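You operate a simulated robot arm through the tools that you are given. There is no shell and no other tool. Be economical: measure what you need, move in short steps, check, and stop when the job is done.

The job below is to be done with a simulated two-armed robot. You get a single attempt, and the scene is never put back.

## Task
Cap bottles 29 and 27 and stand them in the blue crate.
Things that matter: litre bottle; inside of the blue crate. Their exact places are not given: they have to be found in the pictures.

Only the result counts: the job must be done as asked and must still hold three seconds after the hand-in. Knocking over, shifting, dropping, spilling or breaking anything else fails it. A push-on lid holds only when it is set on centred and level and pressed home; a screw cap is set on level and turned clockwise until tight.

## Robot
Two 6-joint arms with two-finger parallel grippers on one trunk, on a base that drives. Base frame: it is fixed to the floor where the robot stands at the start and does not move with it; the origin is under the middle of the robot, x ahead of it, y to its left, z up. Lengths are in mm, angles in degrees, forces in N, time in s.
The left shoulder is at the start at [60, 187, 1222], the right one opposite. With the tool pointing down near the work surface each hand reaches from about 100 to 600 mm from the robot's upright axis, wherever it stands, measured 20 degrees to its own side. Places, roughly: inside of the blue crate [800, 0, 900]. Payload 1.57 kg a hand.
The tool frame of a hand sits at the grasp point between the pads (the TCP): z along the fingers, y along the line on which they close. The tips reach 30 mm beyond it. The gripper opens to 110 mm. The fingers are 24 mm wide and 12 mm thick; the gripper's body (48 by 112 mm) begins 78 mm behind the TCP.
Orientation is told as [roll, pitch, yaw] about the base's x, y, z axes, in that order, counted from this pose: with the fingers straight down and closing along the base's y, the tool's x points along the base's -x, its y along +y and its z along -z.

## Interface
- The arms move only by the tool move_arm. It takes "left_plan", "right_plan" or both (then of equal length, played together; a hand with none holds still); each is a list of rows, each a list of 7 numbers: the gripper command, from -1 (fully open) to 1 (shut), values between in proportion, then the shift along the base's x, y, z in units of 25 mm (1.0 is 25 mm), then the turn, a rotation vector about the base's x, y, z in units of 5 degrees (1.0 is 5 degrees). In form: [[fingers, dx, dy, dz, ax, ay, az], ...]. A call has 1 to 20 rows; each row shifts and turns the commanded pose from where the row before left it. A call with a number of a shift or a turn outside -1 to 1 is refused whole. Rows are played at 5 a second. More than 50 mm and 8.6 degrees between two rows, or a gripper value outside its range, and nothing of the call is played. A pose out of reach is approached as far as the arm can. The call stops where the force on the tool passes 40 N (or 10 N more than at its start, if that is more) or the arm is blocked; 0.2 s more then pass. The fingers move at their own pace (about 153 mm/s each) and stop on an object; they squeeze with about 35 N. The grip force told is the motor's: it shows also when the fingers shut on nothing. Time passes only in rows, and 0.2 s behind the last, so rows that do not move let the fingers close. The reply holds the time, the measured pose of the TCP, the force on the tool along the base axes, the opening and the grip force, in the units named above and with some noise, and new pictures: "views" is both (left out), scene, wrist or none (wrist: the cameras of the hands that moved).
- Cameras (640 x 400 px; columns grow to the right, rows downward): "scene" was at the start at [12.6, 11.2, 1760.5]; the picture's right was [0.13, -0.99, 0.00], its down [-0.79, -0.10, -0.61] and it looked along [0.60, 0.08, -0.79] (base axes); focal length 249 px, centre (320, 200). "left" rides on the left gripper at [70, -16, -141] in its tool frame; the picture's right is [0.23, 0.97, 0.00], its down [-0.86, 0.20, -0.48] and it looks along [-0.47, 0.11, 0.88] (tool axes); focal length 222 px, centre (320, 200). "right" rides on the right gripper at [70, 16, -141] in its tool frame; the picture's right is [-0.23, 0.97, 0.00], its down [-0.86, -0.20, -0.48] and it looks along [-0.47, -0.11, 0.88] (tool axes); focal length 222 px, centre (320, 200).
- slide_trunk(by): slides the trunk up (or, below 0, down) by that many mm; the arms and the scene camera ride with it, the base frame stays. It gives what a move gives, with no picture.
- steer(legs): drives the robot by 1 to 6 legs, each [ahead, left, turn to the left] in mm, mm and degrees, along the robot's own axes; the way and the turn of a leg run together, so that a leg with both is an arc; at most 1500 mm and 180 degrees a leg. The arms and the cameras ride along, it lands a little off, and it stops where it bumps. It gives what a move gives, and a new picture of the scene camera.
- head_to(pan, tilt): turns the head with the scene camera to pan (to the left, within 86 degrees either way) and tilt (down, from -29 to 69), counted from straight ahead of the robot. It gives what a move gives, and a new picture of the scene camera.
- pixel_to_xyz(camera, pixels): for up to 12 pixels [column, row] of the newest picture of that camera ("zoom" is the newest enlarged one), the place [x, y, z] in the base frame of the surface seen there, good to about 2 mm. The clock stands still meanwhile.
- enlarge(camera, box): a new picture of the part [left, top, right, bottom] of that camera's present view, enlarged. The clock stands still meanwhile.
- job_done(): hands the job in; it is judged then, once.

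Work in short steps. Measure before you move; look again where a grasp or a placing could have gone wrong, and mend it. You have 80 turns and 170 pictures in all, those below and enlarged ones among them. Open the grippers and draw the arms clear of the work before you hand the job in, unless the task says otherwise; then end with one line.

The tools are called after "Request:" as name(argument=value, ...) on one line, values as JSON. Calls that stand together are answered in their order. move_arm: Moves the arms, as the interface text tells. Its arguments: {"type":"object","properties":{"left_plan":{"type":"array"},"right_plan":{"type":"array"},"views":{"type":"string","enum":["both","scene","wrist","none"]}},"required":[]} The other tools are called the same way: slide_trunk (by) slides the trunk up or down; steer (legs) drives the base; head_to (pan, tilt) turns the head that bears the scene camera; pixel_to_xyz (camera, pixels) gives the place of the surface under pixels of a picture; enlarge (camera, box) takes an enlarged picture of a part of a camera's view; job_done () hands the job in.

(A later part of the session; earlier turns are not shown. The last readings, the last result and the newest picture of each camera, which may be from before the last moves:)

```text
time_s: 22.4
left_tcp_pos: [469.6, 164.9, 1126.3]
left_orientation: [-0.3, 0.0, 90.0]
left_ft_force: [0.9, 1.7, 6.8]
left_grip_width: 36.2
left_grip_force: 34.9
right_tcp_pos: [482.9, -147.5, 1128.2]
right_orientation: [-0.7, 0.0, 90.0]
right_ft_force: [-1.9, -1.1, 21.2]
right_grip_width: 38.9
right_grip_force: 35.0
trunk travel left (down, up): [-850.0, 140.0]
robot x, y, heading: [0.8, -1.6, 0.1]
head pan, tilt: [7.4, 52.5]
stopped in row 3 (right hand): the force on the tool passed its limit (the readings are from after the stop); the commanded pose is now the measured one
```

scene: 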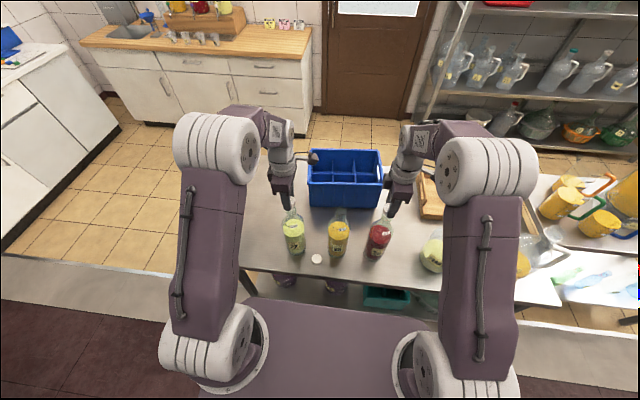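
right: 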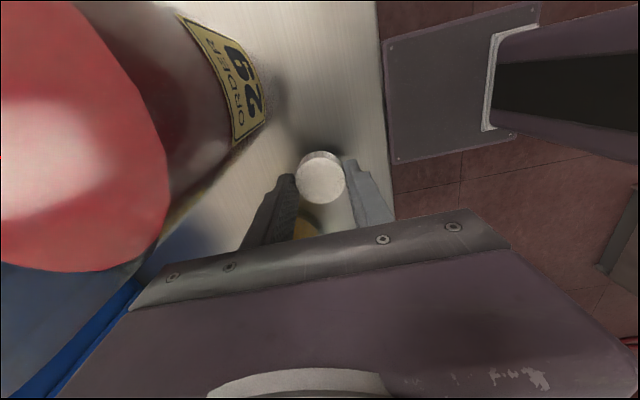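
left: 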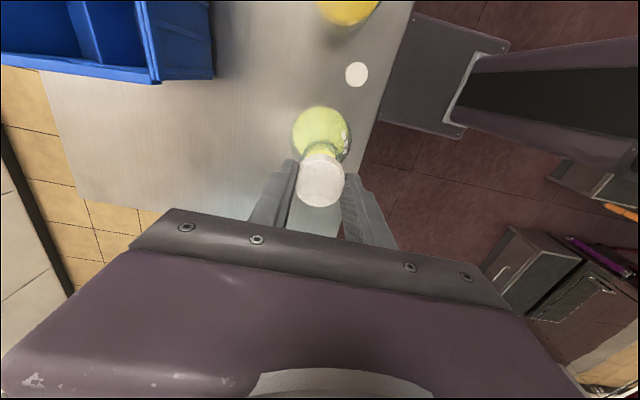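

Contact: right ~20 N, left ~7 N. Start screwing both clockwise with slight descent.

Request:
move_arm(left_plan=[[1, 0, 0, -0.01, 0, 0, -1], [1, 0, 0, -0.01, 0, 0, -1], [1, 0, 0, -0.01, 0, 0, -1], [1, 0, 0, -0.01, 0, 0, -1], [1, 0, 0, -0.01, 0, 0, -1], [1, 0, 0, -0.01, 0, 0, -1]], right_plan=[[1, 0, 0, 0, 0, 0, -1], [1, 0, 0, 0, 0, 0, -1], [1, 0, 0, 0, 0, 0, -1], [1, 0, 0, 0, 0, 0, -1], [1, 0, 0, 0, 0, 0, -1], [1, 0, 0, 0, 0, 0, -1]], views="scene")

Request:
enlarge(camera="scene", box=[264, 200, 424, 260])

```text
time_s: 23.8
left_tcp_pos: [468.5, 163.0, 1125.4]
left_orientation: [-0.3, -0.1, 59.8]
left_ft_force: [2.8, 2.0, 19.0]
left_grip_width: 36.3
left_grip_force: 35.3
right_tcp_pos: [481.7, -146.1, 1128.7]
right_orientation: [-0.5, -0.2, 59.8]
right_ft_force: [3.3, -1.6, 23.2]
right_grip_width: 38.9
right_grip_force: 35.3
trunk travel left (down, up): [-850.0, 140.0]
robot x, y, heading: [1.2, -0.3, -0.0]
head pan, tilt: [7.4, 52.5]
```

scene: 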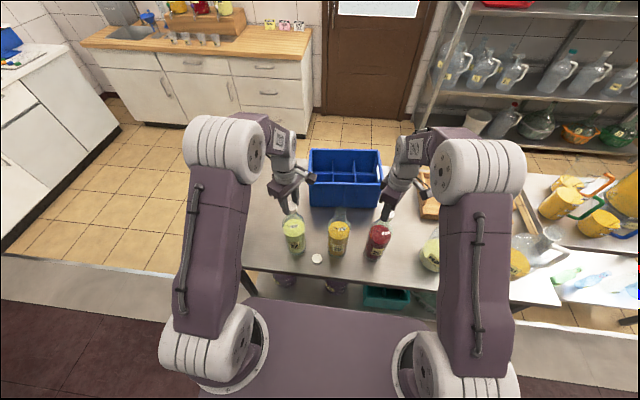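

```text
4.00 times, centred on (344, 230) of scene
```

zoom: 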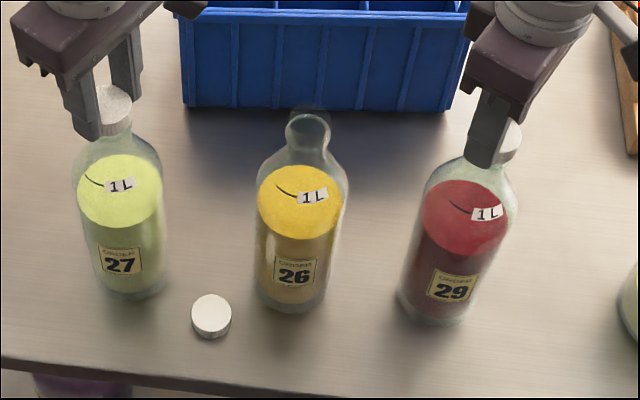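

Bottles aren't turning (labels unchanged). Keep screwing another 90°.

Request:
move_arm(left_plan=[[1, 0, 0, -0.002, 0, 0, -1], [1, 0, 0, -0.002, 0, 0, -1], [1, 0, 0, -0.002, 0, 0, -1], [1, 0, 0, -0.002, 0, 0, -1], [1, 0, 0, -0.002, 0, 0, -1], [1, 0, 0, -0.002, 0, 0, -1], [1, 0, 0, -0.002, 0, 0, -1], [1, 0, 0, -0.002, 0, 0, -1], [1, 0, 0, -0.002, 0, 0, -1], [1, 0, 0, -0.002, 0, 0, -1], [1, 0, 0, -0.002, 0, 0, -1], [1, 0, 0, -0.002, 0, 0, -1]], right_plan=[[1, 0, 0, -0.002, 0, 0, -1], [1, 0, 0, -0.002, 0, 0, -1], [1, 0, 0, -0.002, 0, 0, -1], [1, 0, 0, -0.002, 0, 0, -1], [1, 0, 0, -0.002, 0, 0, -1], [1, 0, 0, -0.002, 0, 0, -1], [1, 0, 0, -0.002, 0, 0, -1], [1, 0, 0, -0.002, 0, 0, -1], [1, 0, 0, -0.002, 0, 0, -1], [1, 0, 0, -0.002, 0, 0, -1], [1, 0, 0, -0.002, 0, 0, -1], [1, 0, 0, -0.002, 0, 0, -1]], views="none")

Request:
enlarge(camera="scene", box=[264, 200, 424, 260])

```text
time_s: 26.4
left_tcp_pos: [468.0, 164.0, 1123.9]
left_orientation: [0.0, -0.2, -0.1]
left_ft_force: [2.8, 2.9, 30.6]
left_grip_width: 36.2
left_grip_force: 34.8
right_tcp_pos: [481.1, -147.4, 1127.5]
right_orientation: [-0.3, -0.2, -0.2]
right_ft_force: [2.1, -0.4, 12.2]
right_grip_width: 39.2
right_grip_force: 35.2
trunk travel left (down, up): [-850.0, 140.0]
robot x, y, heading: [-0.2, 2.9, -0.3]
head pan, tilt: [7.4, 52.5]
```

```text
4.00 times, centred on (344, 230) of scene
```

zoom: 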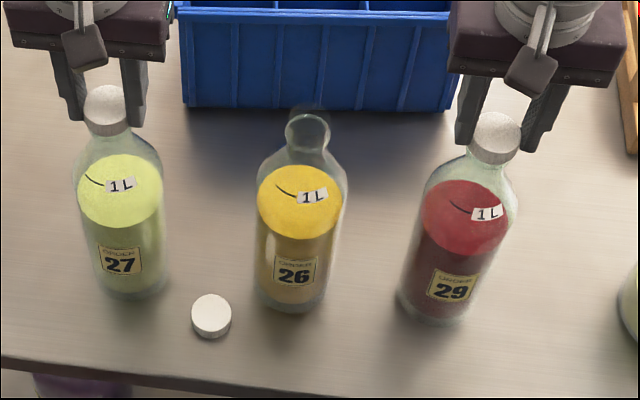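

Continue clockwise to −90°, left without extra push (30 N), right following down.

Request:
move_arm(left_plan=[[1, 0, 0, 0, 0, 0, -1], [1, 0, 0, 0, 0, 0, -1], [1, 0, 0, 0, 0, 0, -1], [1, 0, 0, 0, 0, 0, -1], [1, 0, 0, 0, 0, 0, -1], [1, 0, 0, 0, 0, 0, -1], [1, 0, 0, 0, 0, 0, -1], [1, 0, 0, 0, 0, 0, -1], [1, 0, 0, 0, 0, 0, -1], [1, 0, 0, 0, 0, 0, -1], [1, 0, 0, 0, 0, 0, -1], [1, 0, 0, 0, 0, 0, -1], [1, 0, 0, 0, 0, 0, -1], [1, 0, 0, 0, 0, 0, -1], [1, 0, 0, 0, 0, 0, -1], [1, 0, 0, 0, 0, 0, -1], [1, 0, 0, 0, 0, 0, -1], [1, 0, 0, 0, 0, 0, -1]], right_plan=[[1, 0, 0, -0.003, 0, 0, -1], [1, 0, 0, -0.003, 0, 0, -1], [1, 0, 0, -0.003, 0, 0, -1], [1, 0, 0, -0.003, 0, 0, -1], [1, 0, 0, -0.003, 0, 0, -1], [1, 0, 0, -0.003, 0, 0, -1], [1, 0, 0, -0.003, 0, 0, -1], [1, 0, 0, -0.003, 0, 0, -1], [1, 0, 0, -0.003, 0, 0, -1], [1, 0, 0, -0.003, 0, 0, -1], [1, 0, 0, -0.003, 0, 0, -1], [1, 0, 0, -0.003, 0, 0, -1], [1, 0, 0, -0.003, 0, 0, -1], [1, 0, 0, -0.003, 0, 0, -1], [1, 0, 0, -0.003, 0, 0, -1], [1, 0, 0, -0.003, 0, 0, -1], [1, 0, 0, -0.003, 0, 0, -1], [1, 0, 0, -0.003, 0, 0, -1]], views="none")

Request:
enlarge(camera="scene", box=[264, 200, 424, 260])

```text
time_s: 30.2
left_tcp_pos: [468.4, 165.2, 1122.7]
left_orientation: [0.1, 0.0, -90.2]
left_ft_force: [1.0, 1.1, 3.5]
left_grip_width: 36.4
left_grip_force: 34.7
right_tcp_pos: [483.9, -147.1, 1125.2]
right_orientation: [-0.2, 0.0, -90.1]
right_ft_force: [-0.6, -3.6, 19.1]
right_grip_width: 38.7
right_grip_force: 35.1
trunk travel left (down, up): [-850.0, 140.0]
robot x, y, heading: [3.3, 1.2, 0.3]
head pan, tilt: [7.4, 52.5]
```

```text
4.00 times, centred on (344, 230) of scene
```

zoom: 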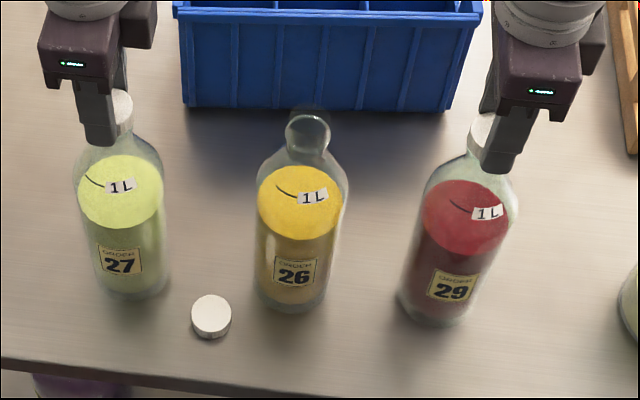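

Threads are pulling down. Continue clockwise another 90°, watching for tightness or a wrist limit.

Request:
move_arm(left_plan=[[1, 0, 0, -0.004, 0, 0, -1], [1, 0, 0, -0.004, 0, 0, -1], [1, 0, 0, -0.004, 0, 0, -1], [1, 0, 0, -0.004, 0, 0, -1], [1, 0, 0, -0.004, 0, 0, -1], [1, 0, 0, -0.004, 0, 0, -1], [1, 0, 0, -0.004, 0, 0, -1], [1, 0, 0, -0.004, 0, 0, -1], [1, 0, 0, -0.004, 0, 0, -1], [1, 0, 0, -0.004, 0, 0, -1], [1, 0, 0, -0.004, 0, 0, -1], [1, 0, 0, -0.004, 0, 0, -1], [1, 0, 0, -0.004, 0, 0, -1], [1, 0, 0, -0.004, 0, 0, -1], [1, 0, 0, -0.004, 0, 0, -1], [1, 0, 0, -0.004, 0, 0, -1]], right_plan=[[1, 0, 0, -0.002, 0, 0, -1], [1, 0, 0, -0.002, 0, 0, -1], [1, 0, 0, -0.002, 0, 0, -1], [1, 0, 0, -0.002, 0, 0, -1], [1, 0, 0, -0.002, 0, 0, -1], [1, 0, 0, -0.002, 0, 0, -1], [1, 0, 0, -0.002, 0, 0, -1], [1, 0, 0, -0.002, 0, 0, -1], [1, 0, 0, -0.002, 0, 0, -1], [1, 0, 0, -0.002, 0, 0, -1], [1, 0, 0, -0.002, 0, 0, -1], [1, 0, 0, -0.002, 0, 0, -1], [1, 0, 0, -0.002, 0, 0, -1], [1, 0, 0, -0.002, 0, 0, -1], [1, 0, 0, -0.002, 0, 0, -1], [1, 0, 0, -0.002, 0, 0, -1]], views="none")

Request:
enlarge(camera="scene", box=[264, 200, 424, 260])

```text
time_s: 33.6
left_tcp_pos: [468.5, 166.0, 1122.3]
left_orientation: [-0.1, 0.1, -170.0]
left_ft_force: [1.3, -1.6, 8.2]
left_grip_width: 36.2
left_grip_force: 35.0
right_tcp_pos: [484.1, -154.3, 1123.0]
right_orientation: [-0.9, 0.4, -169.7]
right_ft_force: [-1.2, 4.0, 17.0]
right_grip_width: 39.0
right_grip_force: 34.6
right hand out of reach, approached as far as the arm can: row 16
trunk travel left (down, up): [-850.0, 140.0]
robot x, y, heading: [-1.8, 3.5, -0.2]
head pan, tilt: [7.4, 52.5]
```

```text
4.00 times, centred on (344, 230) of scene
```

zoom: 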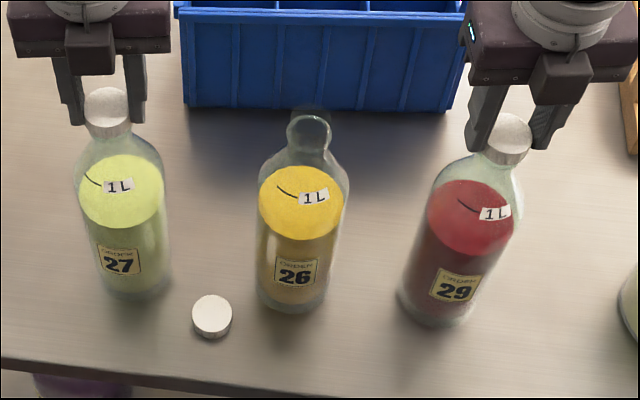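

Right hand hit its reach limit at −170° and leans bottle 29 by ~7 mm. I step back 5° to straighten, then look.

Request:
move_arm(right_plan=[[1, 0, 0, 0, 0, 0, 1], [1, 0, 0, 0, 0, 0, 0]], views="none")

Request:
enlarge(camera="scene", box=[264, 200, 424, 260])

```text
time_s: 34.2
left_tcp_pos: [470.5, 164.4, 1122.4]
left_orientation: [-0.1, 0.1, -170.0]
left_ft_force: [2.4, -0.8, 8.9]
left_grip_width: 36.4
left_grip_force: 35.4
right_tcp_pos: [483.6, -154.9, 1123.7]
right_orientation: [-0.2, 0.1, -164.9]
right_ft_force: [0.2, 3.0, 17.7]
right_grip_width: 38.8
right_grip_force: 35.0
trunk travel left (down, up): [-850.0, 140.0]
robot x, y, heading: [5.1, -0.8, 0.1]
head pan, tilt: [7.4, 52.5]
```

```text
4.00 times, centred on (344, 230) of scene
```

zoom: 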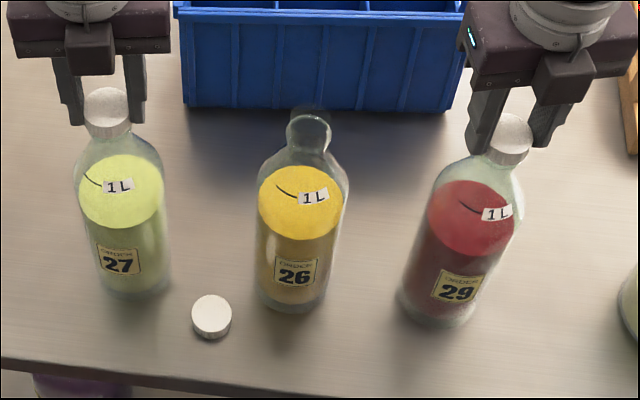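

Still leaning; I move the right hand +y 7.5 mm to bring it upright.

Request:
move_arm(right_plan=[[1, 0, 0.1, 0, 0, 0, 0], [1, 0, 0.1, 0, 0, 0, 0], [1, 0, 0.1, 0, 0, 0, 0], [1, 0, 0, 0, 0, 0, 0]], views="none")

Request:
enlarge(camera="scene", box=[264, 200, 424, 260])

```text
time_s: 35.2
left_tcp_pos: [469.9, 163.7, 1120.9]
left_orientation: [0.1, 0.0, -170.0]
left_ft_force: [1.6, -1.3, 8.2]
left_grip_width: 36.3
left_grip_force: 35.1
right_tcp_pos: [484.3, -148.4, 1122.3]
right_orientation: [-0.3, 0.0, -165.0]
right_ft_force: [-2.6, 1.0, 10.2]
right_grip_width: 39.1
right_grip_force: 35.0
trunk travel left (down, up): [-850.0, 140.0]
robot x, y, heading: [1.3, 2.5, -0.1]
head pan, tilt: [7.4, 52.5]
```

```text
4.00 times, centred on (344, 230) of scene
```

zoom: 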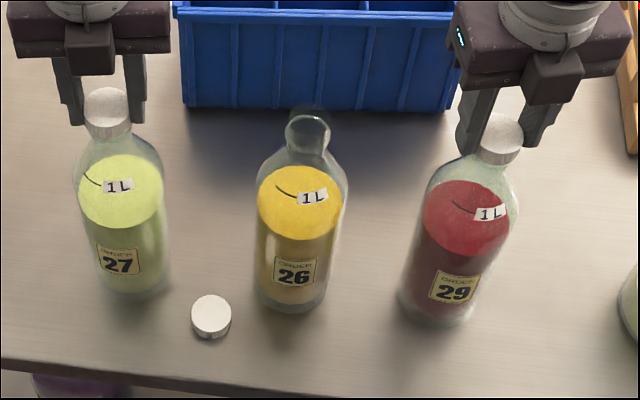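

Upright again. Now release both caps (open ~70 mm) and turn the hands back counter-clockwise for another bite.

Request:
move_arm(left_plan=[[-0.3, 0, 0, 0, 0, 0, 0], [-0.3, 0, 0, 0.04, 0, 0, 0], [-0.3, 0, 0, 0, 0, 0, 1], [-0.3, 0, 0, 0, 0, 0, 1], [-0.3, 0, 0, 0, 0, 0, 1], [-0.3, 0, 0, 0, 0, 0, 1], [-0.3, 0, 0, 0, 0, 0, 1], [-0.3, 0, 0, 0, 0, 0, 1], [-0.3, 0, 0, 0, 0, 0, 1], [-0.3, 0, 0, 0, 0, 0, 1], [-0.3, 0, 0, 0, 0, 0, 1], [-0.3, 0, 0, 0, 0, 0, 1], [-0.3, 0, 0, 0, 0, 0, 1], [-0.3, 0, 0, 0, 0, 0, 1], [-0.3, 0, 0, 0, 0, 0, 1], [-0.3, 0, 0, 0, 0, 0, 1], [-0.3, 0, 0, 0, 0, 0, 1], [-0.3, 0, 0, 0, 0, 0, 1]], right_plan=[[-0.3, 0, 0, 0, 0, 0, 0], [-0.3, 0, 0, 0.04, 0, 0, 0], [-0.3, 0, 0, 0, 0, 0, 1], [-0.3, 0, 0, 0, 0, 0, 1], [-0.3, 0, 0, 0, 0, 0, 1], [-0.3, 0, 0, 0, 0, 0, 1], [-0.3, 0, 0, 0, 0, 0, 1], [-0.3, 0, 0, 0, 0, 0, 1], [-0.3, 0, 0, 0, 0, 0, 1], [-0.3, 0, 0, 0, 0, 0, 1], [-0.3, 0, 0, 0, 0, 0, 1], [-0.3, 0, 0, 0, 0, 0, 1], [-0.3, 0, 0, 0, 0, 0, 1], [-0.3, 0, 0, 0, 0, 0, 1], [-0.3, 0, 0, 0, 0, 0, 1], [-0.3, 0, 0, 0, 0, 0, 1], [-0.3, 0, 0, 0, 0, 0, 1], [-0.3, 0, 0, 0, 0, 0, 1]], views="none")

Request:
enlarge(camera="scene", box=[264, 200, 424, 260])

Request:
enlarge(camera="left", box=[240, 130, 400, 230])

Request:
enlarge(camera="right", box=[240, 130, 400, 230])

```text
time_s: 39.0
left_tcp_pos: [471.4, 163.4, 1121.2]
left_orientation: [-0.1, 0.0, -89.9]
left_ft_force: [0.2, 0.3, 0.0]
left_grip_width: 71.6
left_grip_force: 0.0
right_tcp_pos: [485.6, -147.7, 1122.6]
right_orientation: [-0.3, 0.0, -84.9]
right_ft_force: [0.5, 0.0, 0.5]
right_grip_width: 71.5
right_grip_force: 0.1
trunk travel left (down, up): [-850.0, 140.0]
robot x, y, heading: [2.1, 0.3, 0.2]
head pan, tilt: [7.4, 52.5]
```

```text
4.00 times, centred on (344, 230) of scene
```

zoom: 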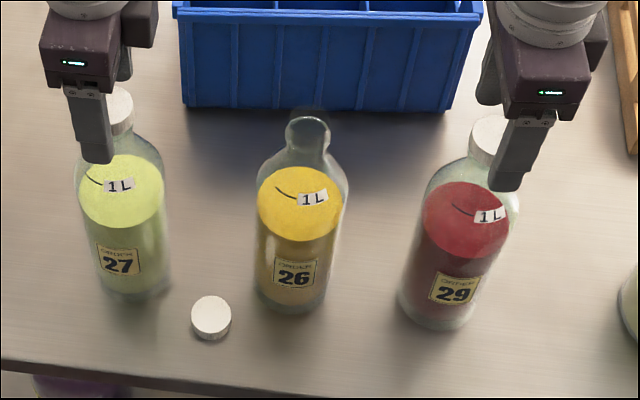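

```text
4.00 times, centred on (320, 180) of left
```

zoom: 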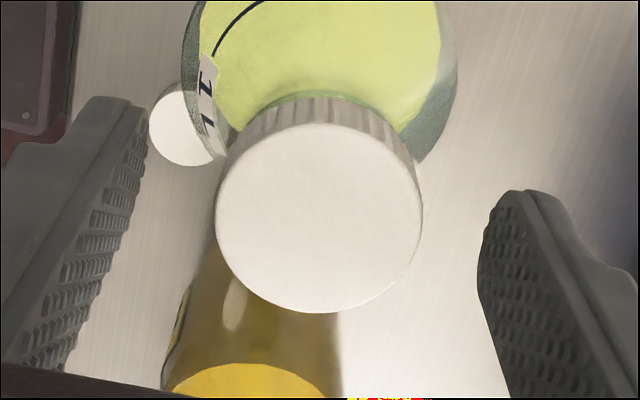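

```text
4.00 times, centred on (320, 180) of right
```

zoom: 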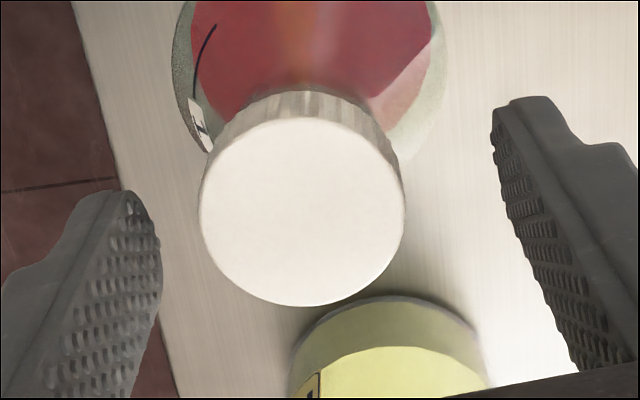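

Caps sit level. Right hand is ~4 mm off in x from the cap, so I shift it −4 mm while turning both back.

Request:
move_arm(left_plan=[[-0.3, 0, 0, 0, 0, 0, 1], [-0.3, 0, 0, 0, 0, 0, 1], [-0.3, 0, 0, 0, 0, 0, 1], [-0.3, 0, 0, 0, 0, 0, 1], [-0.3, 0, 0, 0, 0, 0, 1], [-0.3, 0, 0, 0, 0, 0, 1], [-0.3, 0, 0, 0, 0, 0, 1], [-0.3, 0, 0, 0, 0, 0, 1], [-0.3, 0, 0, 0, 0, 0, 1], [-0.3, 0, 0, 0, 0, 0, 1], [-0.3, 0, 0, 0, 0, 0, 1], [-0.3, 0, 0, 0, 0, 0, 1], [-0.3, 0, 0, 0, 0, 0, 1], [-0.3, 0, 0, 0, 0, 0, 1], [-0.3, 0, 0, 0, 0, 0, 1], [-0.3, 0, 0, 0, 0, 0, 1], [-0.3, 0, 0, 0, 0, 0, 1], [-0.3, 0, 0, 0, 0, 0, 1]], right_plan=[[-0.3, -0.08, 0, 0, 0, 0, 1], [-0.3, -0.08, 0, 0, 0, 0, 1], [-0.3, 0, 0, 0, 0, 0, 1], [-0.3, 0, 0, 0, 0, 0, 1], [-0.3, 0, 0, 0, 0, 0, 1], [-0.3, 0, 0, 0, 0, 0, 1], [-0.3, 0, 0, 0, 0, 0, 1], [-0.3, 0, 0, 0, 0, 0, 1], [-0.3, 0, 0, 0, 0, 0, 1], [-0.3, 0, 0, 0, 0, 0, 1], [-0.3, 0, 0, 0, 0, 0, 1], [-0.3, 0, 0, 0, 0, 0, 1], [-0.3, 0, 0, 0, 0, 0, 1], [-0.3, 0, 0, 0, 0, 0, 1], [-0.3, 0, 0, 0, 0, 0, 1], [-0.3, 0, 0, 0, 0, 0, 1], [-0.3, 0, 0, 0, 0, 0, 1], [-0.3, 0, 0, 0, 0, 0, 1]], views="none")

Request:
move_arm(left_plan=[[-0.3, 0, 0, 0, 0, 0, 1], [-0.3, 0, 0, 0, 0, 0, 1], [-0.3, 0, 0, 0, 0, 0, 1], [-0.3, 0, 0, 0, 0, 0, 1], [-0.3, 0, 0, 0, 0, 0, 1], [-0.3, 0, 0, 0, 0, 0, 1], [-0.3, 0, 0, 0, 0, 0, 1], [-0.3, 0, 0, 0, 0, 0, 1], [-0.3, 0, 0, 0, 0, 0, 1], [-0.3, 0, 0, 0, 0, 0, 1], [-0.3, 0, 0, 0, 0, 0, 1], [-0.3, 0, 0, 0, 0, 0, 1], [-0.3, 0, 0, 0, 0, 0, 1], [-0.3, 0, 0, 0, 0, 0, 1], [-0.3, 0, 0, 0, 0, 0, 1], [-0.3, 0, 0, 0, 0, 0, 1], [-0.3, 0, 0, 0, 0, 0, 1], [-0.3, 0, 0, 0, 0, 0, 1]], right_plan=[[-0.3, 0, 0, 0, 0, 0, 1], [-0.3, 0, 0, 0, 0, 0, 1], [-0.3, 0, 0, 0, 0, 0, 1], [-0.3, 0, 0, 0, 0, 0, 1], [-0.3, 0, 0, 0, 0, 0, 1], [-0.3, 0, 0, 0, 0, 0, 1], [-0.3, 0, 0, 0, 0, 0, 1], [-0.3, 0, 0, 0, 0, 0, 1], [-0.3, 0, 0, 0, 0, 0, 1], [-0.3, 0, 0, 0, 0, 0, 1], [-0.3, 0, 0, 0, 0, 0, 1], [-0.3, 0, 0, 0, 0, 0, 1], [-0.3, 0, 0, 0, 0, 0, 1], [-0.3, 0, 0, 0, 0, 0, 1], [-0.3, 0, 0, 0, 0, 0, 1], [-0.3, 0, 0, 0, 0, 0, 1], [-0.3, 0, 0, 0, 0, 0, 1], [-0.3, 0, 0, 0, 0, 0, 0]], views="none")

Request:
enlarge(camera="left", box=[240, 130, 400, 230])

Request:
enlarge(camera="right", box=[240, 130, 400, 230])

```text
time_s: 42.8
left_tcp_pos: [471.0, 163.4, 1121.6]
left_orientation: [-0.3, 0.0, 0.1]
left_ft_force: [-0.5, 0.9, -0.6]
left_grip_width: 71.5
left_grip_force: 0.1
right_tcp_pos: [481.4, -148.5, 1123.0]
right_orientation: [-0.3, 0.1, 5.1]
right_ft_force: [-0.4, 0.0, 0.0]
right_grip_width: 71.5
right_grip_force: 0.1
trunk travel left (down, up): [-850.0, 140.0]
robot x, y, heading: [1.3, 1.4, 0.1]
head pan, tilt: [7.4, 52.5]
```

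```text
time_s: 46.6
left_tcp_pos: [472.3, 164.5, 1122.8]
left_orientation: [-0.1, -0.1, 90.0]
left_ft_force: [0.4, 0.2, 1.1]
left_grip_width: 71.3
left_grip_force: 0.1
right_tcp_pos: [483.6, -148.5, 1123.1]
right_orientation: [-0.2, 0.0, 90.0]
right_ft_force: [0.0, 0.2, 0.1]
right_grip_width: 71.3
right_grip_force: 0.0
trunk travel left (down, up): [-850.0, 140.0]
robot x, y, heading: [-0.2, -4.3, 0.2]
head pan, tilt: [7.4, 52.5]
```

```text
4.00 times, centred on (320, 180) of left
```

zoom: 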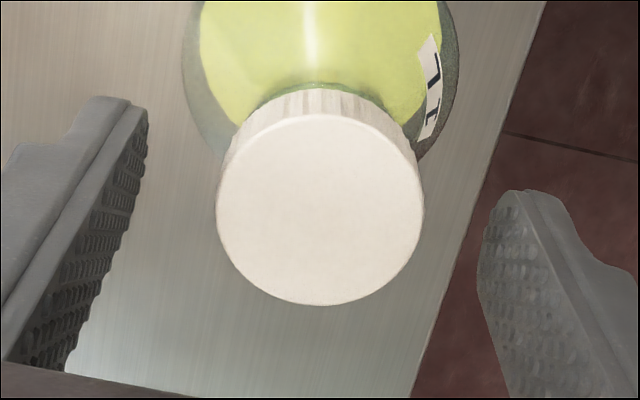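

```text
4.00 times, centred on (320, 180) of right
```

zoom: 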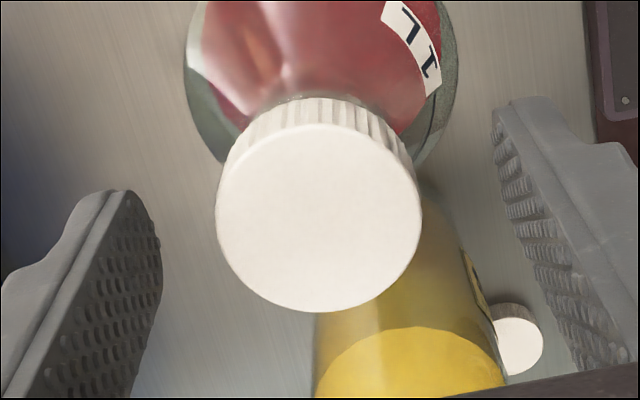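

Both centred. Grip and screw on clockwise (first 95°).

Request:
move_arm(left_plan=[[1, 0, 0, 0, 0, 0, 0], [1, 0, 0, 0, 0, 0, 0], [1, 0, 0, -0.04, 0, 0, 0], [1, 0, 0, -0.003, 0, 0, -1], [1, 0, 0, -0.003, 0, 0, -1], [1, 0, 0, -0.003, 0, 0, -1], [1, 0, 0, -0.003, 0, 0, -1], [1, 0, 0, -0.003, 0, 0, -1], [1, 0, 0, -0.003, 0, 0, -1], [1, 0, 0, -0.003, 0, 0, -1], [1, 0, 0, -0.003, 0, 0, -1], [1, 0, 0, -0.003, 0, 0, -1], [1, 0, 0, -0.003, 0, 0, -1], [1, 0, 0, -0.003, 0, 0, -1], [1, 0, 0, -0.003, 0, 0, -1], [1, 0, 0, -0.003, 0, 0, -1], [1, 0, 0, -0.003, 0, 0, -1], [1, 0, 0, -0.003, 0, 0, -1], [1, 0, 0, -0.003, 0, 0, -1], [1, 0, 0, -0.003, 0, 0, -1]], right_plan=[[1, 0, 0, 0, 0, 0, 0], [1, 0, 0, 0, 0, 0, 0], [1, 0, 0, -0.04, 0, 0, 0], [1, 0, 0, -0.003, 0, 0, -1], [1, 0, 0, -0.003, 0, 0, -1], [1, 0, 0, -0.003, 0, 0, -1], [1, 0, 0, -0.003, 0, 0, -1], [1, 0, 0, -0.003, 0, 0, -1], [1, 0, 0, -0.003, 0, 0, -1], [1, 0, 0, -0.003, 0, 0, -1], [1, 0, 0, -0.003, 0, 0, -1], [1, 0, 0, -0.003, 0, 0, -1], [1, 0, 0, -0.003, 0, 0, -1], [1, 0, 0, -0.003, 0, 0, -1], [1, 0, 0, -0.003, 0, 0, -1], [1, 0, 0, -0.003, 0, 0, -1], [1, 0, 0, -0.003, 0, 0, -1], [1, 0, 0, -0.003, 0, 0, -1], [1, 0, 0, -0.003, 0, 0, -1], [1, 0, 0, -0.003, 0, 0, -1]], views="none")

Request:
enlarge(camera="scene", box=[264, 200, 424, 260])

```text
time_s: 50.8
left_tcp_pos: [467.3, 164.5, 1119.9]
left_orientation: [-0.1, 0.0, 4.9]
left_ft_force: [-0.8, 0.8, 11.0]
left_grip_width: 38.4
left_grip_force: 34.9
right_tcp_pos: [478.7, -148.7, 1121.2]
right_orientation: [-0.4, -0.3, 4.9]
right_ft_force: [-0.8, -0.7, 11.8]
right_grip_width: 37.9
right_grip_force: 34.9
trunk travel left (down, up): [-850.0, 140.0]
robot x, y, heading: [-0.2, -1.3, -0.0]
head pan, tilt: [7.4, 52.5]
```

```text
4.00 times, centred on (344, 230) of scene
```

zoom: 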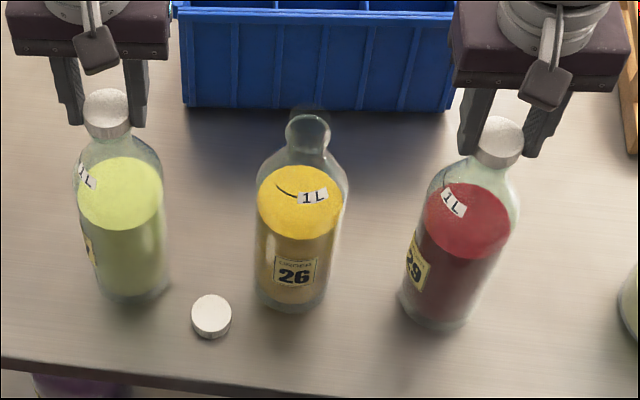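

Now both bottles turned along with the caps, suggesting the caps are tight. I test with more downward force and 45° more, and look closely.

Request:
move_arm(left_plan=[[1, 0, 0, -0.03, 0, 0, 0], [1, 0, 0, 0, 0, 0, -1], [1, 0, 0, 0, 0, 0, -1], [1, 0, 0, 0, 0, 0, -1], [1, 0, 0, 0, 0, 0, -1], [1, 0, 0, 0, 0, 0, -1], [1, 0, 0, 0, 0, 0, -1]], right_plan=[[1, 0, 0, -0.03, 0, 0, 0], [1, 0, 0, 0, 0, 0, -1], [1, 0, 0, 0, 0, 0, -1], [1, 0, 0, 0, 0, 0, -1], [1, 0, 0, 0, 0, 0, -1], [1, 0, 0, 0, 0, 0, -1], [1, 0, 0, 0, 0, 0, -1]], views="none")

Request:
enlarge(camera="scene", box=[264, 200, 424, 260])

Request:
enlarge(camera="scene", box=[270, 200, 310, 225])

```text
time_s: 52.4
left_tcp_pos: [468.3, 164.4, 1120.0]
left_orientation: [0.1, -0.2, -25.1]
left_ft_force: [1.0, 1.1, 9.5]
left_grip_width: 37.6
left_grip_force: 35.0
right_tcp_pos: [478.3, -148.8, 1120.2]
right_orientation: [-0.3, -0.3, -25.1]
right_ft_force: [-1.1, -1.1, 19.6]
right_grip_width: 38.3
right_grip_force: 34.8
trunk travel left (down, up): [-850.0, 140.0]
robot x, y, heading: [3.0, 1.7, 0.1]
head pan, tilt: [7.4, 52.5]
```

```text
4.00 times, centred on (344, 230) of scene
```

zoom: 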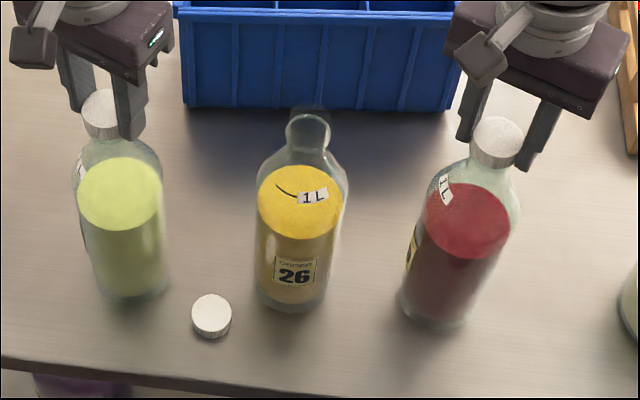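

```text
16.00 times, centred on (290, 212) of scene
```

zoom: 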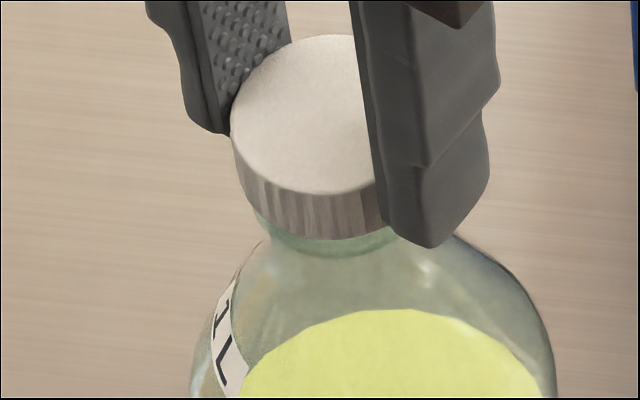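

Caps are down near the neck rings. One firmer test: press to ~30–35 N and turn 30° more.

Request:
move_arm(left_plan=[[1, 0, 0, -0.04, 0, 0, 0], [1, 0, 0, -0.03, 0, 0, 0], [1, 0, 0, 0, 0, 0, -1], [1, 0, 0, 0, 0, 0, -1], [1, 0, 0, 0, 0, 0, -1], [1, 0, 0, 0, 0, 0, -1], [1, 0, 0, 0, 0, 0, -1], [1, 0, 0, 0, 0, 0, -1]], right_plan=[[1, 0, 0, -0.02, 0, 0, 0], [1, 0, 0, -0.02, 0, 0, 0], [1, 0, 0, 0, 0, 0, -1], [1, 0, 0, 0, 0, 0, -1], [1, 0, 0, 0, 0, 0, -1], [1, 0, 0, 0, 0, 0, -1], [1, 0, 0, 0, 0, 0, -1], [1, 0, 0, 0, 0, 0, -1]], views="none")

Request:
enlarge(camera="scene", box=[264, 200, 424, 260])

```text
time_s: 54.2
left_tcp_pos: [468.2, 164.5, 1118.1]
left_orientation: [0.2, -0.2, -55.1]
left_ft_force: [0.5, 1.8, 21.5]
left_grip_width: 36.5
left_grip_force: 34.8
right_tcp_pos: [477.2, -148.8, 1119.6]
right_orientation: [-0.2, -0.2, -55.1]
right_ft_force: [0.3, 0.5, 17.0]
right_grip_width: 38.8
right_grip_force: 34.8
trunk travel left (down, up): [-850.0, 140.0]
robot x, y, heading: [2.0, 1.0, -0.1]
head pan, tilt: [7.4, 52.5]
```

```text
4.00 times, centred on (344, 230) of scene
```

zoom: 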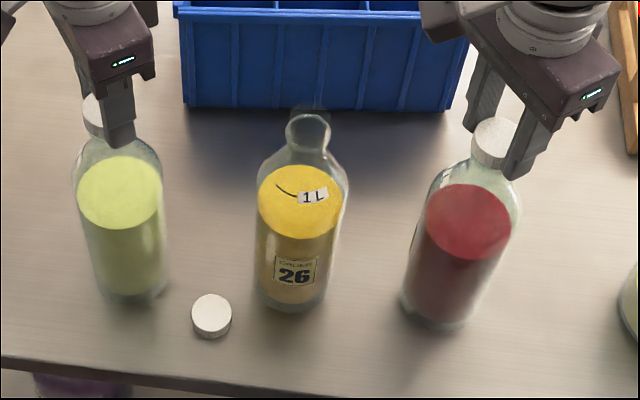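

Both bottles turn one-to-one with the caps: tight. Now I plan the drive: measure the base deck, table edge, under-table items and the crate cells.

Request:
pixel_to_xyz(camera="scene", pixels=[[320, 298], [270, 300], [400, 305], [320, 275], [250, 275], [320, 340], [385, 298], [300, 290], [330, 288]])

Request:
enlarge(camera="scene", box=[230, 250, 470, 400])

Request:
enlarge(camera="scene", box=[298, 140, 394, 210])

Request:
pixel_to_xyz(camera="zoom", pixels=[[244, 150], [370, 150], [247, 215], [375, 215], [180, 196], [310, 196], [440, 200], [125, 220], [500, 200], [180, 240], [310, 241], [440, 245]])

```text
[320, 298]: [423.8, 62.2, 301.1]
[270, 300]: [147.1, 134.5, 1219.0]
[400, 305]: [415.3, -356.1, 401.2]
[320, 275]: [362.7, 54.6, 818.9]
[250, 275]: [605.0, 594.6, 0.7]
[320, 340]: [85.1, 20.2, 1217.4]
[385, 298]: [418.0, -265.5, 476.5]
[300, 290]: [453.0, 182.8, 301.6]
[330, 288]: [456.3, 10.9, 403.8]
```

```text
2.67 times, centred on (350, 325) of scene
```

zoom: 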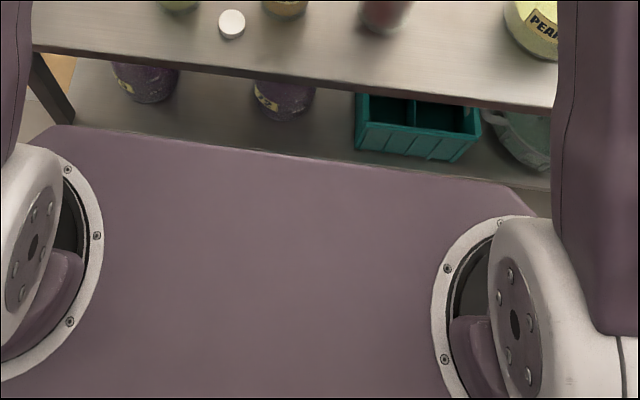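

```text
5.71 times, centred on (346, 175) of scene
```

zoom: 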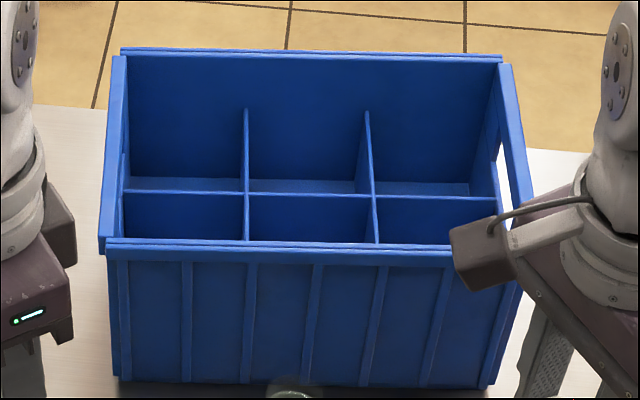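

```text
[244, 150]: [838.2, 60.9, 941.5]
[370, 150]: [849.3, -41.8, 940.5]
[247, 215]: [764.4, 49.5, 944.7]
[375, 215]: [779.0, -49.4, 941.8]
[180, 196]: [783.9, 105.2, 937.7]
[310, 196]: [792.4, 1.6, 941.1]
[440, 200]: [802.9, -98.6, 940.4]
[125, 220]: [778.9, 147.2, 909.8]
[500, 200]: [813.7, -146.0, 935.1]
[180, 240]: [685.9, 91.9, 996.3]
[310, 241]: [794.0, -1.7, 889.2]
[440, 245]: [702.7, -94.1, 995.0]
```

Under-table is shelf at z≈300; table edge x≈362. I'll release the capped bottles, raise the arms straight up, drive ahead ~200 mm empty, and then lift the bottles into the crate's front corner cells ((733,99) and (753,−104)).

Request:
move_arm(left_plan=[[-1, 0, 0, 0, 0, 0, 0], [-1, 0, 0, 0, 0, 0, 0], [-1, 0, 0, 0.5, 0, 0, 0], [-1, 0, 0, 1, 0, 0, 0], [-1, 0, 0, 1, 0, 0, 0], [-1, 0, 0, 1, 0, 0, 1], [-1, 0, 0, 1, 0, 0, 1], [-1, 0, 0, 1, 0, 0, 1], [-1, 0, 0, 1, 0, 0, 1], [-1, 0, 0, 1, 0, 0, 1], [-1, 0, 0, 0.5, 0, 0, 1], [-1, 0, 0, 0, 0, 0, 1], [-1, 0, 0, 0, 0, 0, 1], [-1, 0, 0, 0, 0, 0, 1], [-1, 0, 0, 0, 0, 0, 1], [-1, 0, 0, 0, 0, 0, 1]], right_plan=[[-1, 0, 0, 0, 0, 0, 0], [-1, 0, 0, 0, 0, 0, 0], [-1, 0, 0, 0.5, 0, 0, 0], [-1, 0, 0, 1, 0, 0, 0], [-1, 0, 0, 1, 0, 0, 0], [-1, 0, 0, 1, 0, 0, 1], [-1, 0, 0, 1, 0, 0, 1], [-1, 0, 0, 1, 0, 0, 1], [-1, 0, 0, 1, 0, 0, 1], [-1, 0, 0, 1, 0, 0, 1], [-1, 0, 0, 0.5, 0, 0, 1], [-1, 0, 0, 0, 0, 0, 1], [-1, 0, 0, 0, 0, 0, 1], [-1, 0, 0, 0, 0, 0, 1], [-1, 0, 0, 0, 0, 0, 1], [-1, 0, 0, 0, 0, 0, 1]], views="scene")

```text
time_s: 57.6
left_tcp_pos: [471.5, 163.9, 1316.0]
left_orientation: [-0.1, 0.0, 0.1]
left_ft_force: [-0.9, 0.0, -0.3]
left_grip_width: 110.3
left_grip_force: 0.2
right_tcp_pos: [481.4, -147.5, 1317.8]
right_orientation: [-0.3, -0.1, 0.1]
right_ft_force: [-0.5, -0.2, 0.3]
right_grip_width: 110.0
right_grip_force: 0.0
trunk travel left (down, up): [-850.0, 140.0]
robot x, y, heading: [2.0, 1.1, -0.2]
head pan, tilt: [7.4, 52.5]
```

scene: 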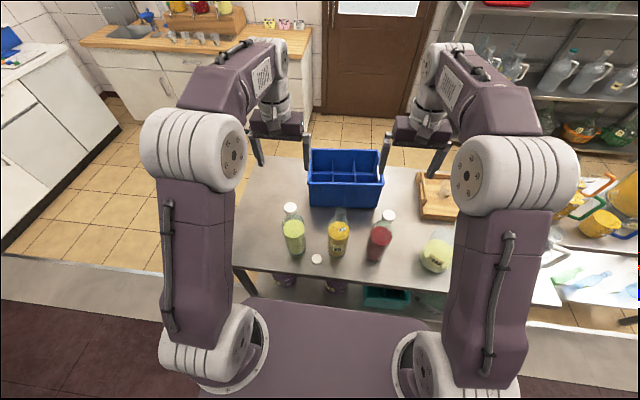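

Caps are on. Check the base front edge in the left wrist view before driving.

Request:
enlarge(camera="left", box=[0, 0, 640, 400])

Request:
pixel_to_xyz(camera="left", pixels=[[240, 5], [200, 5], [280, 5], [240, 20], [260, 30], [300, 60]])

```text
1.00 times, centred on (320, 200) of left
```

zoom: 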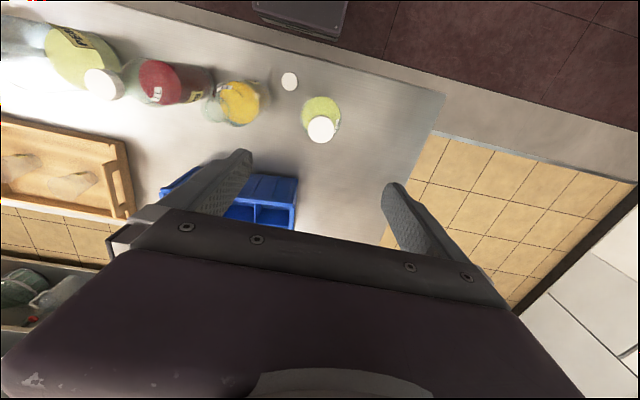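

```text
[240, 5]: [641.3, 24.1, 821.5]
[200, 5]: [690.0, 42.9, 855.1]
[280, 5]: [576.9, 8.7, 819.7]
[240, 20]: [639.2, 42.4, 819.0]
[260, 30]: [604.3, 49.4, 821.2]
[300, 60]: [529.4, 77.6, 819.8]
```

Measure on this newest picture via zoom: base box at (300,20).

Request:
pixel_to_xyz(camera="zoom", pixels=[[300, 10], [270, 20], [335, 30], [300, 30], [260, 38], [321, 129], [312, 129], [330, 129], [321, 139], [289, 81]])

```text
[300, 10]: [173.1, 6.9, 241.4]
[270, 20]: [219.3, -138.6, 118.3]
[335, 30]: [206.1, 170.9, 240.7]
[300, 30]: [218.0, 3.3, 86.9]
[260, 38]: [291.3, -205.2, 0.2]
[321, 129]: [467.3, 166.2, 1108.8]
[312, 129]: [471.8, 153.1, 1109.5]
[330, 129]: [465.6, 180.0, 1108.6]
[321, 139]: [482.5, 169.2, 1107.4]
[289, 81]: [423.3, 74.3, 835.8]
```

Base front is at x≈218, 240 high; the table edge at 362. Driving ahead 140 mm is safe.

Request:
steer(legs=[[140, 0, 0]])

```text
time_s: 58.9
left_tcp_pos: [607.3, 165.2, 1316.5]
left_orientation: [0.0, -0.1, 0.1]
left_ft_force: [0.5, -0.2, 0.0]
left_grip_width: 109.9
left_grip_force: 0.0
right_tcp_pos: [617.4, -146.8, 1319.5]
right_orientation: [-0.3, -0.1, 0.1]
right_ft_force: [0.6, -0.3, 0.3]
right_grip_width: 110.1
right_grip_force: 0.0
trunk travel left (down, up): [-850.0, 140.0]
robot x, y, heading: [135.8, -2.7, 0.1]
head pan, tilt: [7.4, 52.5]
```

scene: 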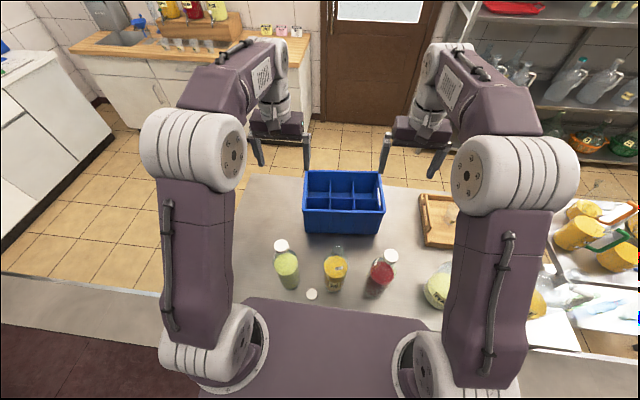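

Both arms: test reach above the target cells and look down on the crate.

Request:
move_arm(left_plan=[[-1, 0.63, -0.33, 0, 0, 0, 0], [-1, 0.63, -0.33, 0, 0, 0, 0], [-1, 0.63, -0.33, 0, 0, 0, 0], [-1, 0.63, -0.33, 0, 0, 0, 0], [-1, 0.63, -0.33, 0, 0, 0, 0], [-1, 0.63, -0.33, 0, 0, 0, 0], [-1, 0.63, -0.33, 0, 0, 0, 0], [-1, 0.63, -0.33, 0, 0, 0, 0]], right_plan=[[-1, 0.68, 0.215, 0, 0, 0, 0], [-1, 0.68, 0.215, 0, 0, 0, 0], [-1, 0.68, 0.215, 0, 0, 0, 0], [-1, 0.68, 0.215, 0, 0, 0, 0], [-1, 0.68, 0.215, 0, 0, 0, 0], [-1, 0.68, 0.215, 0, 0, 0, 0], [-1, 0.68, 0.215, 0, 0, 0, 0], [-1, 0.68, 0.215, 0, 0, 0, 0]], views="wrist")

```text
time_s: 60.7
left_tcp_pos: [685.3, 112.4, 1300.2]
left_orientation: [0.0, 0.1, 0.1]
left_ft_force: [0.2, 0.5, -0.4]
left_grip_width: 110.0
left_grip_force: 0.1
left hand out of reach, approached as far as the arm can: row 5, 6, 7, 8
right_tcp_pos: [679.5, -124.2, 1309.4]
right_orientation: [-0.3, -0.1, 0.1]
right_ft_force: [-1.6, 1.1, -0.8]
right_grip_width: 110.0
right_grip_force: 0.2
right hand out of reach, approached as far as the arm can: row 4, 5, 6, 7, 8
trunk travel left (down, up): [-850.0, 140.0]
robot x, y, heading: [138.6, -0.6, -0.1]
head pan, tilt: [7.4, 52.5]
```

right: 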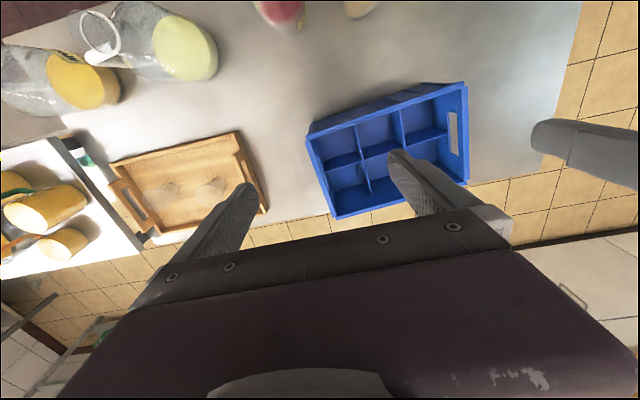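
left: 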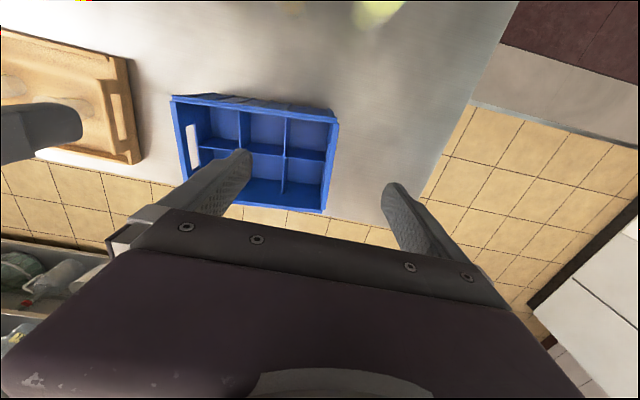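

Reach falls short ~50 mm at this height. I raise the trunk fully so the arms work lower relative to the shoulders, then test again.

Request:
slide_trunk(by=138)

Request:
move_arm(left_plan=[[-1, 0, 0, -1, 0, 0, 0], [-1, 0, 0, -1, 0, 0, 0], [-1, 0, 0, -1, 0, 0, 0], [-1, 0, 0, -1, 0, 0, 0], [-1, 0, 0, -0.6, 0, 0, 0], [-1, 0.5, -0.14, 0, 0, 0, 0], [-1, 0.5, -0.14, 0, 0, 0, 0], [-1, 0.5, -0.14, 0, 0, 0, 0], [-1, 0.42, -0.12, 0, 0, 0, 0]], right_plan=[[-1, 0, 0, -1, 0, 0, 0], [-1, 0, 0, -1, 0, 0, 0], [-1, 0, 0, -1, 0, 0, 0], [-1, 0, 0, -1, 0, 0, 0], [-1, 0, 0, -0.6, 0, 0, 0], [-1, 0.7, 0.2, 0, 0, 0, 0], [-1, 0.7, 0.2, 0, 0, 0, 0], [-1, 0.7, 0.2, 0, 0, 0, 0], [-1, 0.7, 0.2, 0, 0, 0, 0]], views="none")

```text
time_s: 62.4
left_tcp_pos: [685.5, 113.2, 1437.4]
left_orientation: [-0.1, 0.0, 0.1]
left_ft_force: [-0.8, -0.4, 1.2]
left_grip_width: 110.0
left_grip_force: 0.0
right_tcp_pos: [680.7, -124.7, 1448.1]
right_orientation: [-0.2, 0.1, 0.0]
right_ft_force: [0.6, -0.5, -0.3]
right_grip_width: 110.1
right_grip_force: 0.0
trunk travel left (down, up): [-988.0, 2.0]
robot x, y, heading: [139.5, 2.6, -0.1]
head pan, tilt: [7.4, 52.5]
```

```text
time_s: 64.4
left_tcp_pos: [721.7, 101.4, 1323.9]
left_orientation: [-0.1, -0.1, 0.1]
left_ft_force: [-0.5, -0.4, 0.6]
left_grip_width: 110.2
left_grip_force: 0.1
left hand out of reach, approached as far as the arm can: row 9
right_tcp_pos: [721.9, -109.3, 1329.3]
right_orientation: [-0.4, 0.0, 0.2]
right_ft_force: [0.7, 0.3, -0.3]
right_grip_width: 109.9
right_grip_force: 0.0
right hand out of reach, approached as far as the arm can: row 8, 9
trunk travel left (down, up): [-988.0, 2.0]
robot x, y, heading: [139.4, 5.5, -0.2]
head pan, tilt: [7.4, 52.5]
```

Still ~30 mm short for the right cell. Base (240 high) passes below the shelf (top 301), so I creep ahead 45 mm more.

Request:
steer(legs=[[45, 0, 0]])

```text
time_s: 65.3
left_tcp_pos: [754.7, 103.7, 1327.2]
left_orientation: [-0.1, -0.6, 0.2]
left_ft_force: [-1.5, 0.3, 0.8]
left_grip_width: 110.0
left_grip_force: 0.1
right_tcp_pos: [756.2, -107.9, 1335.3]
right_orientation: [-0.3, -0.7, 0.3]
right_ft_force: [-0.9, 0.5, 0.8]
right_grip_width: 109.9
right_grip_force: 0.0
trunk travel left (down, up): [-988.0, 2.0]
robot x, y, heading: [183.4, 0.7, 0.4]
head pan, tilt: [7.4, 52.5]
```

scene: 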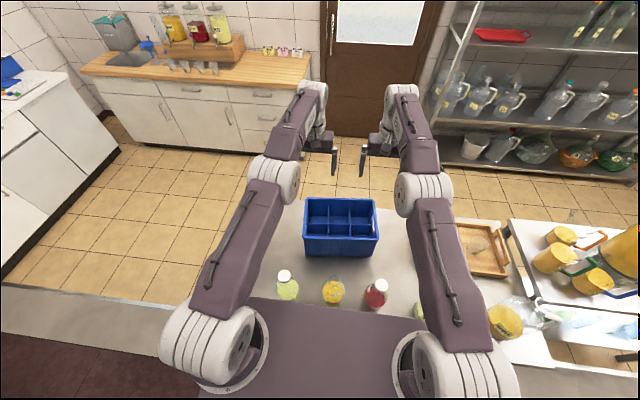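

No bump; reach is enough now. Re-measure caps and crate cells.

Request:
enlarge(camera="scene", box=[292, 190, 388, 250])

Request:
pixel_to_xyz(camera="scene", pixels=[[284, 275], [381, 285], [284, 272], [381, 282], [310, 218], [334, 218], [362, 219], [321, 202], [323, 225], [347, 203], [349, 228]])

Request:
enlarge(camera="scene", box=[264, 250, 404, 320])

```text
6.67 times, centred on (340, 220) of scene
```

zoom: 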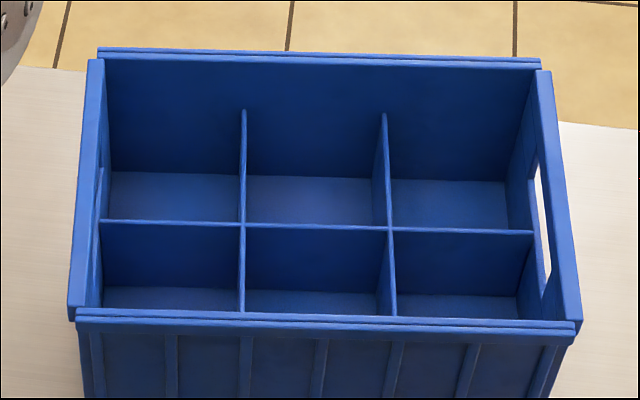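

```text
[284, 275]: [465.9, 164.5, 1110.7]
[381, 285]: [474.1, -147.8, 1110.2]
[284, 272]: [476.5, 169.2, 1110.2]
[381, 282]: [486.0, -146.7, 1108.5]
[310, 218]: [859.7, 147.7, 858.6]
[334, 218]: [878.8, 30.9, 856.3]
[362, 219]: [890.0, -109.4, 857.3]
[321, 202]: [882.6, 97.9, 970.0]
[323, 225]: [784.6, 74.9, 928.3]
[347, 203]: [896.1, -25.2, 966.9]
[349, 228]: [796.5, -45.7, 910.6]
```

```text
4.57 times, centred on (334, 285) of scene
```

zoom: 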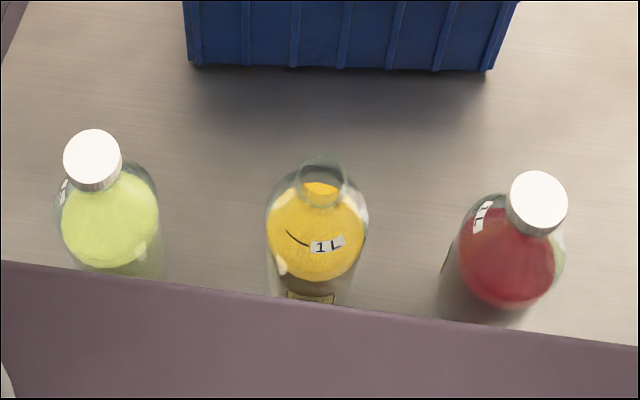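

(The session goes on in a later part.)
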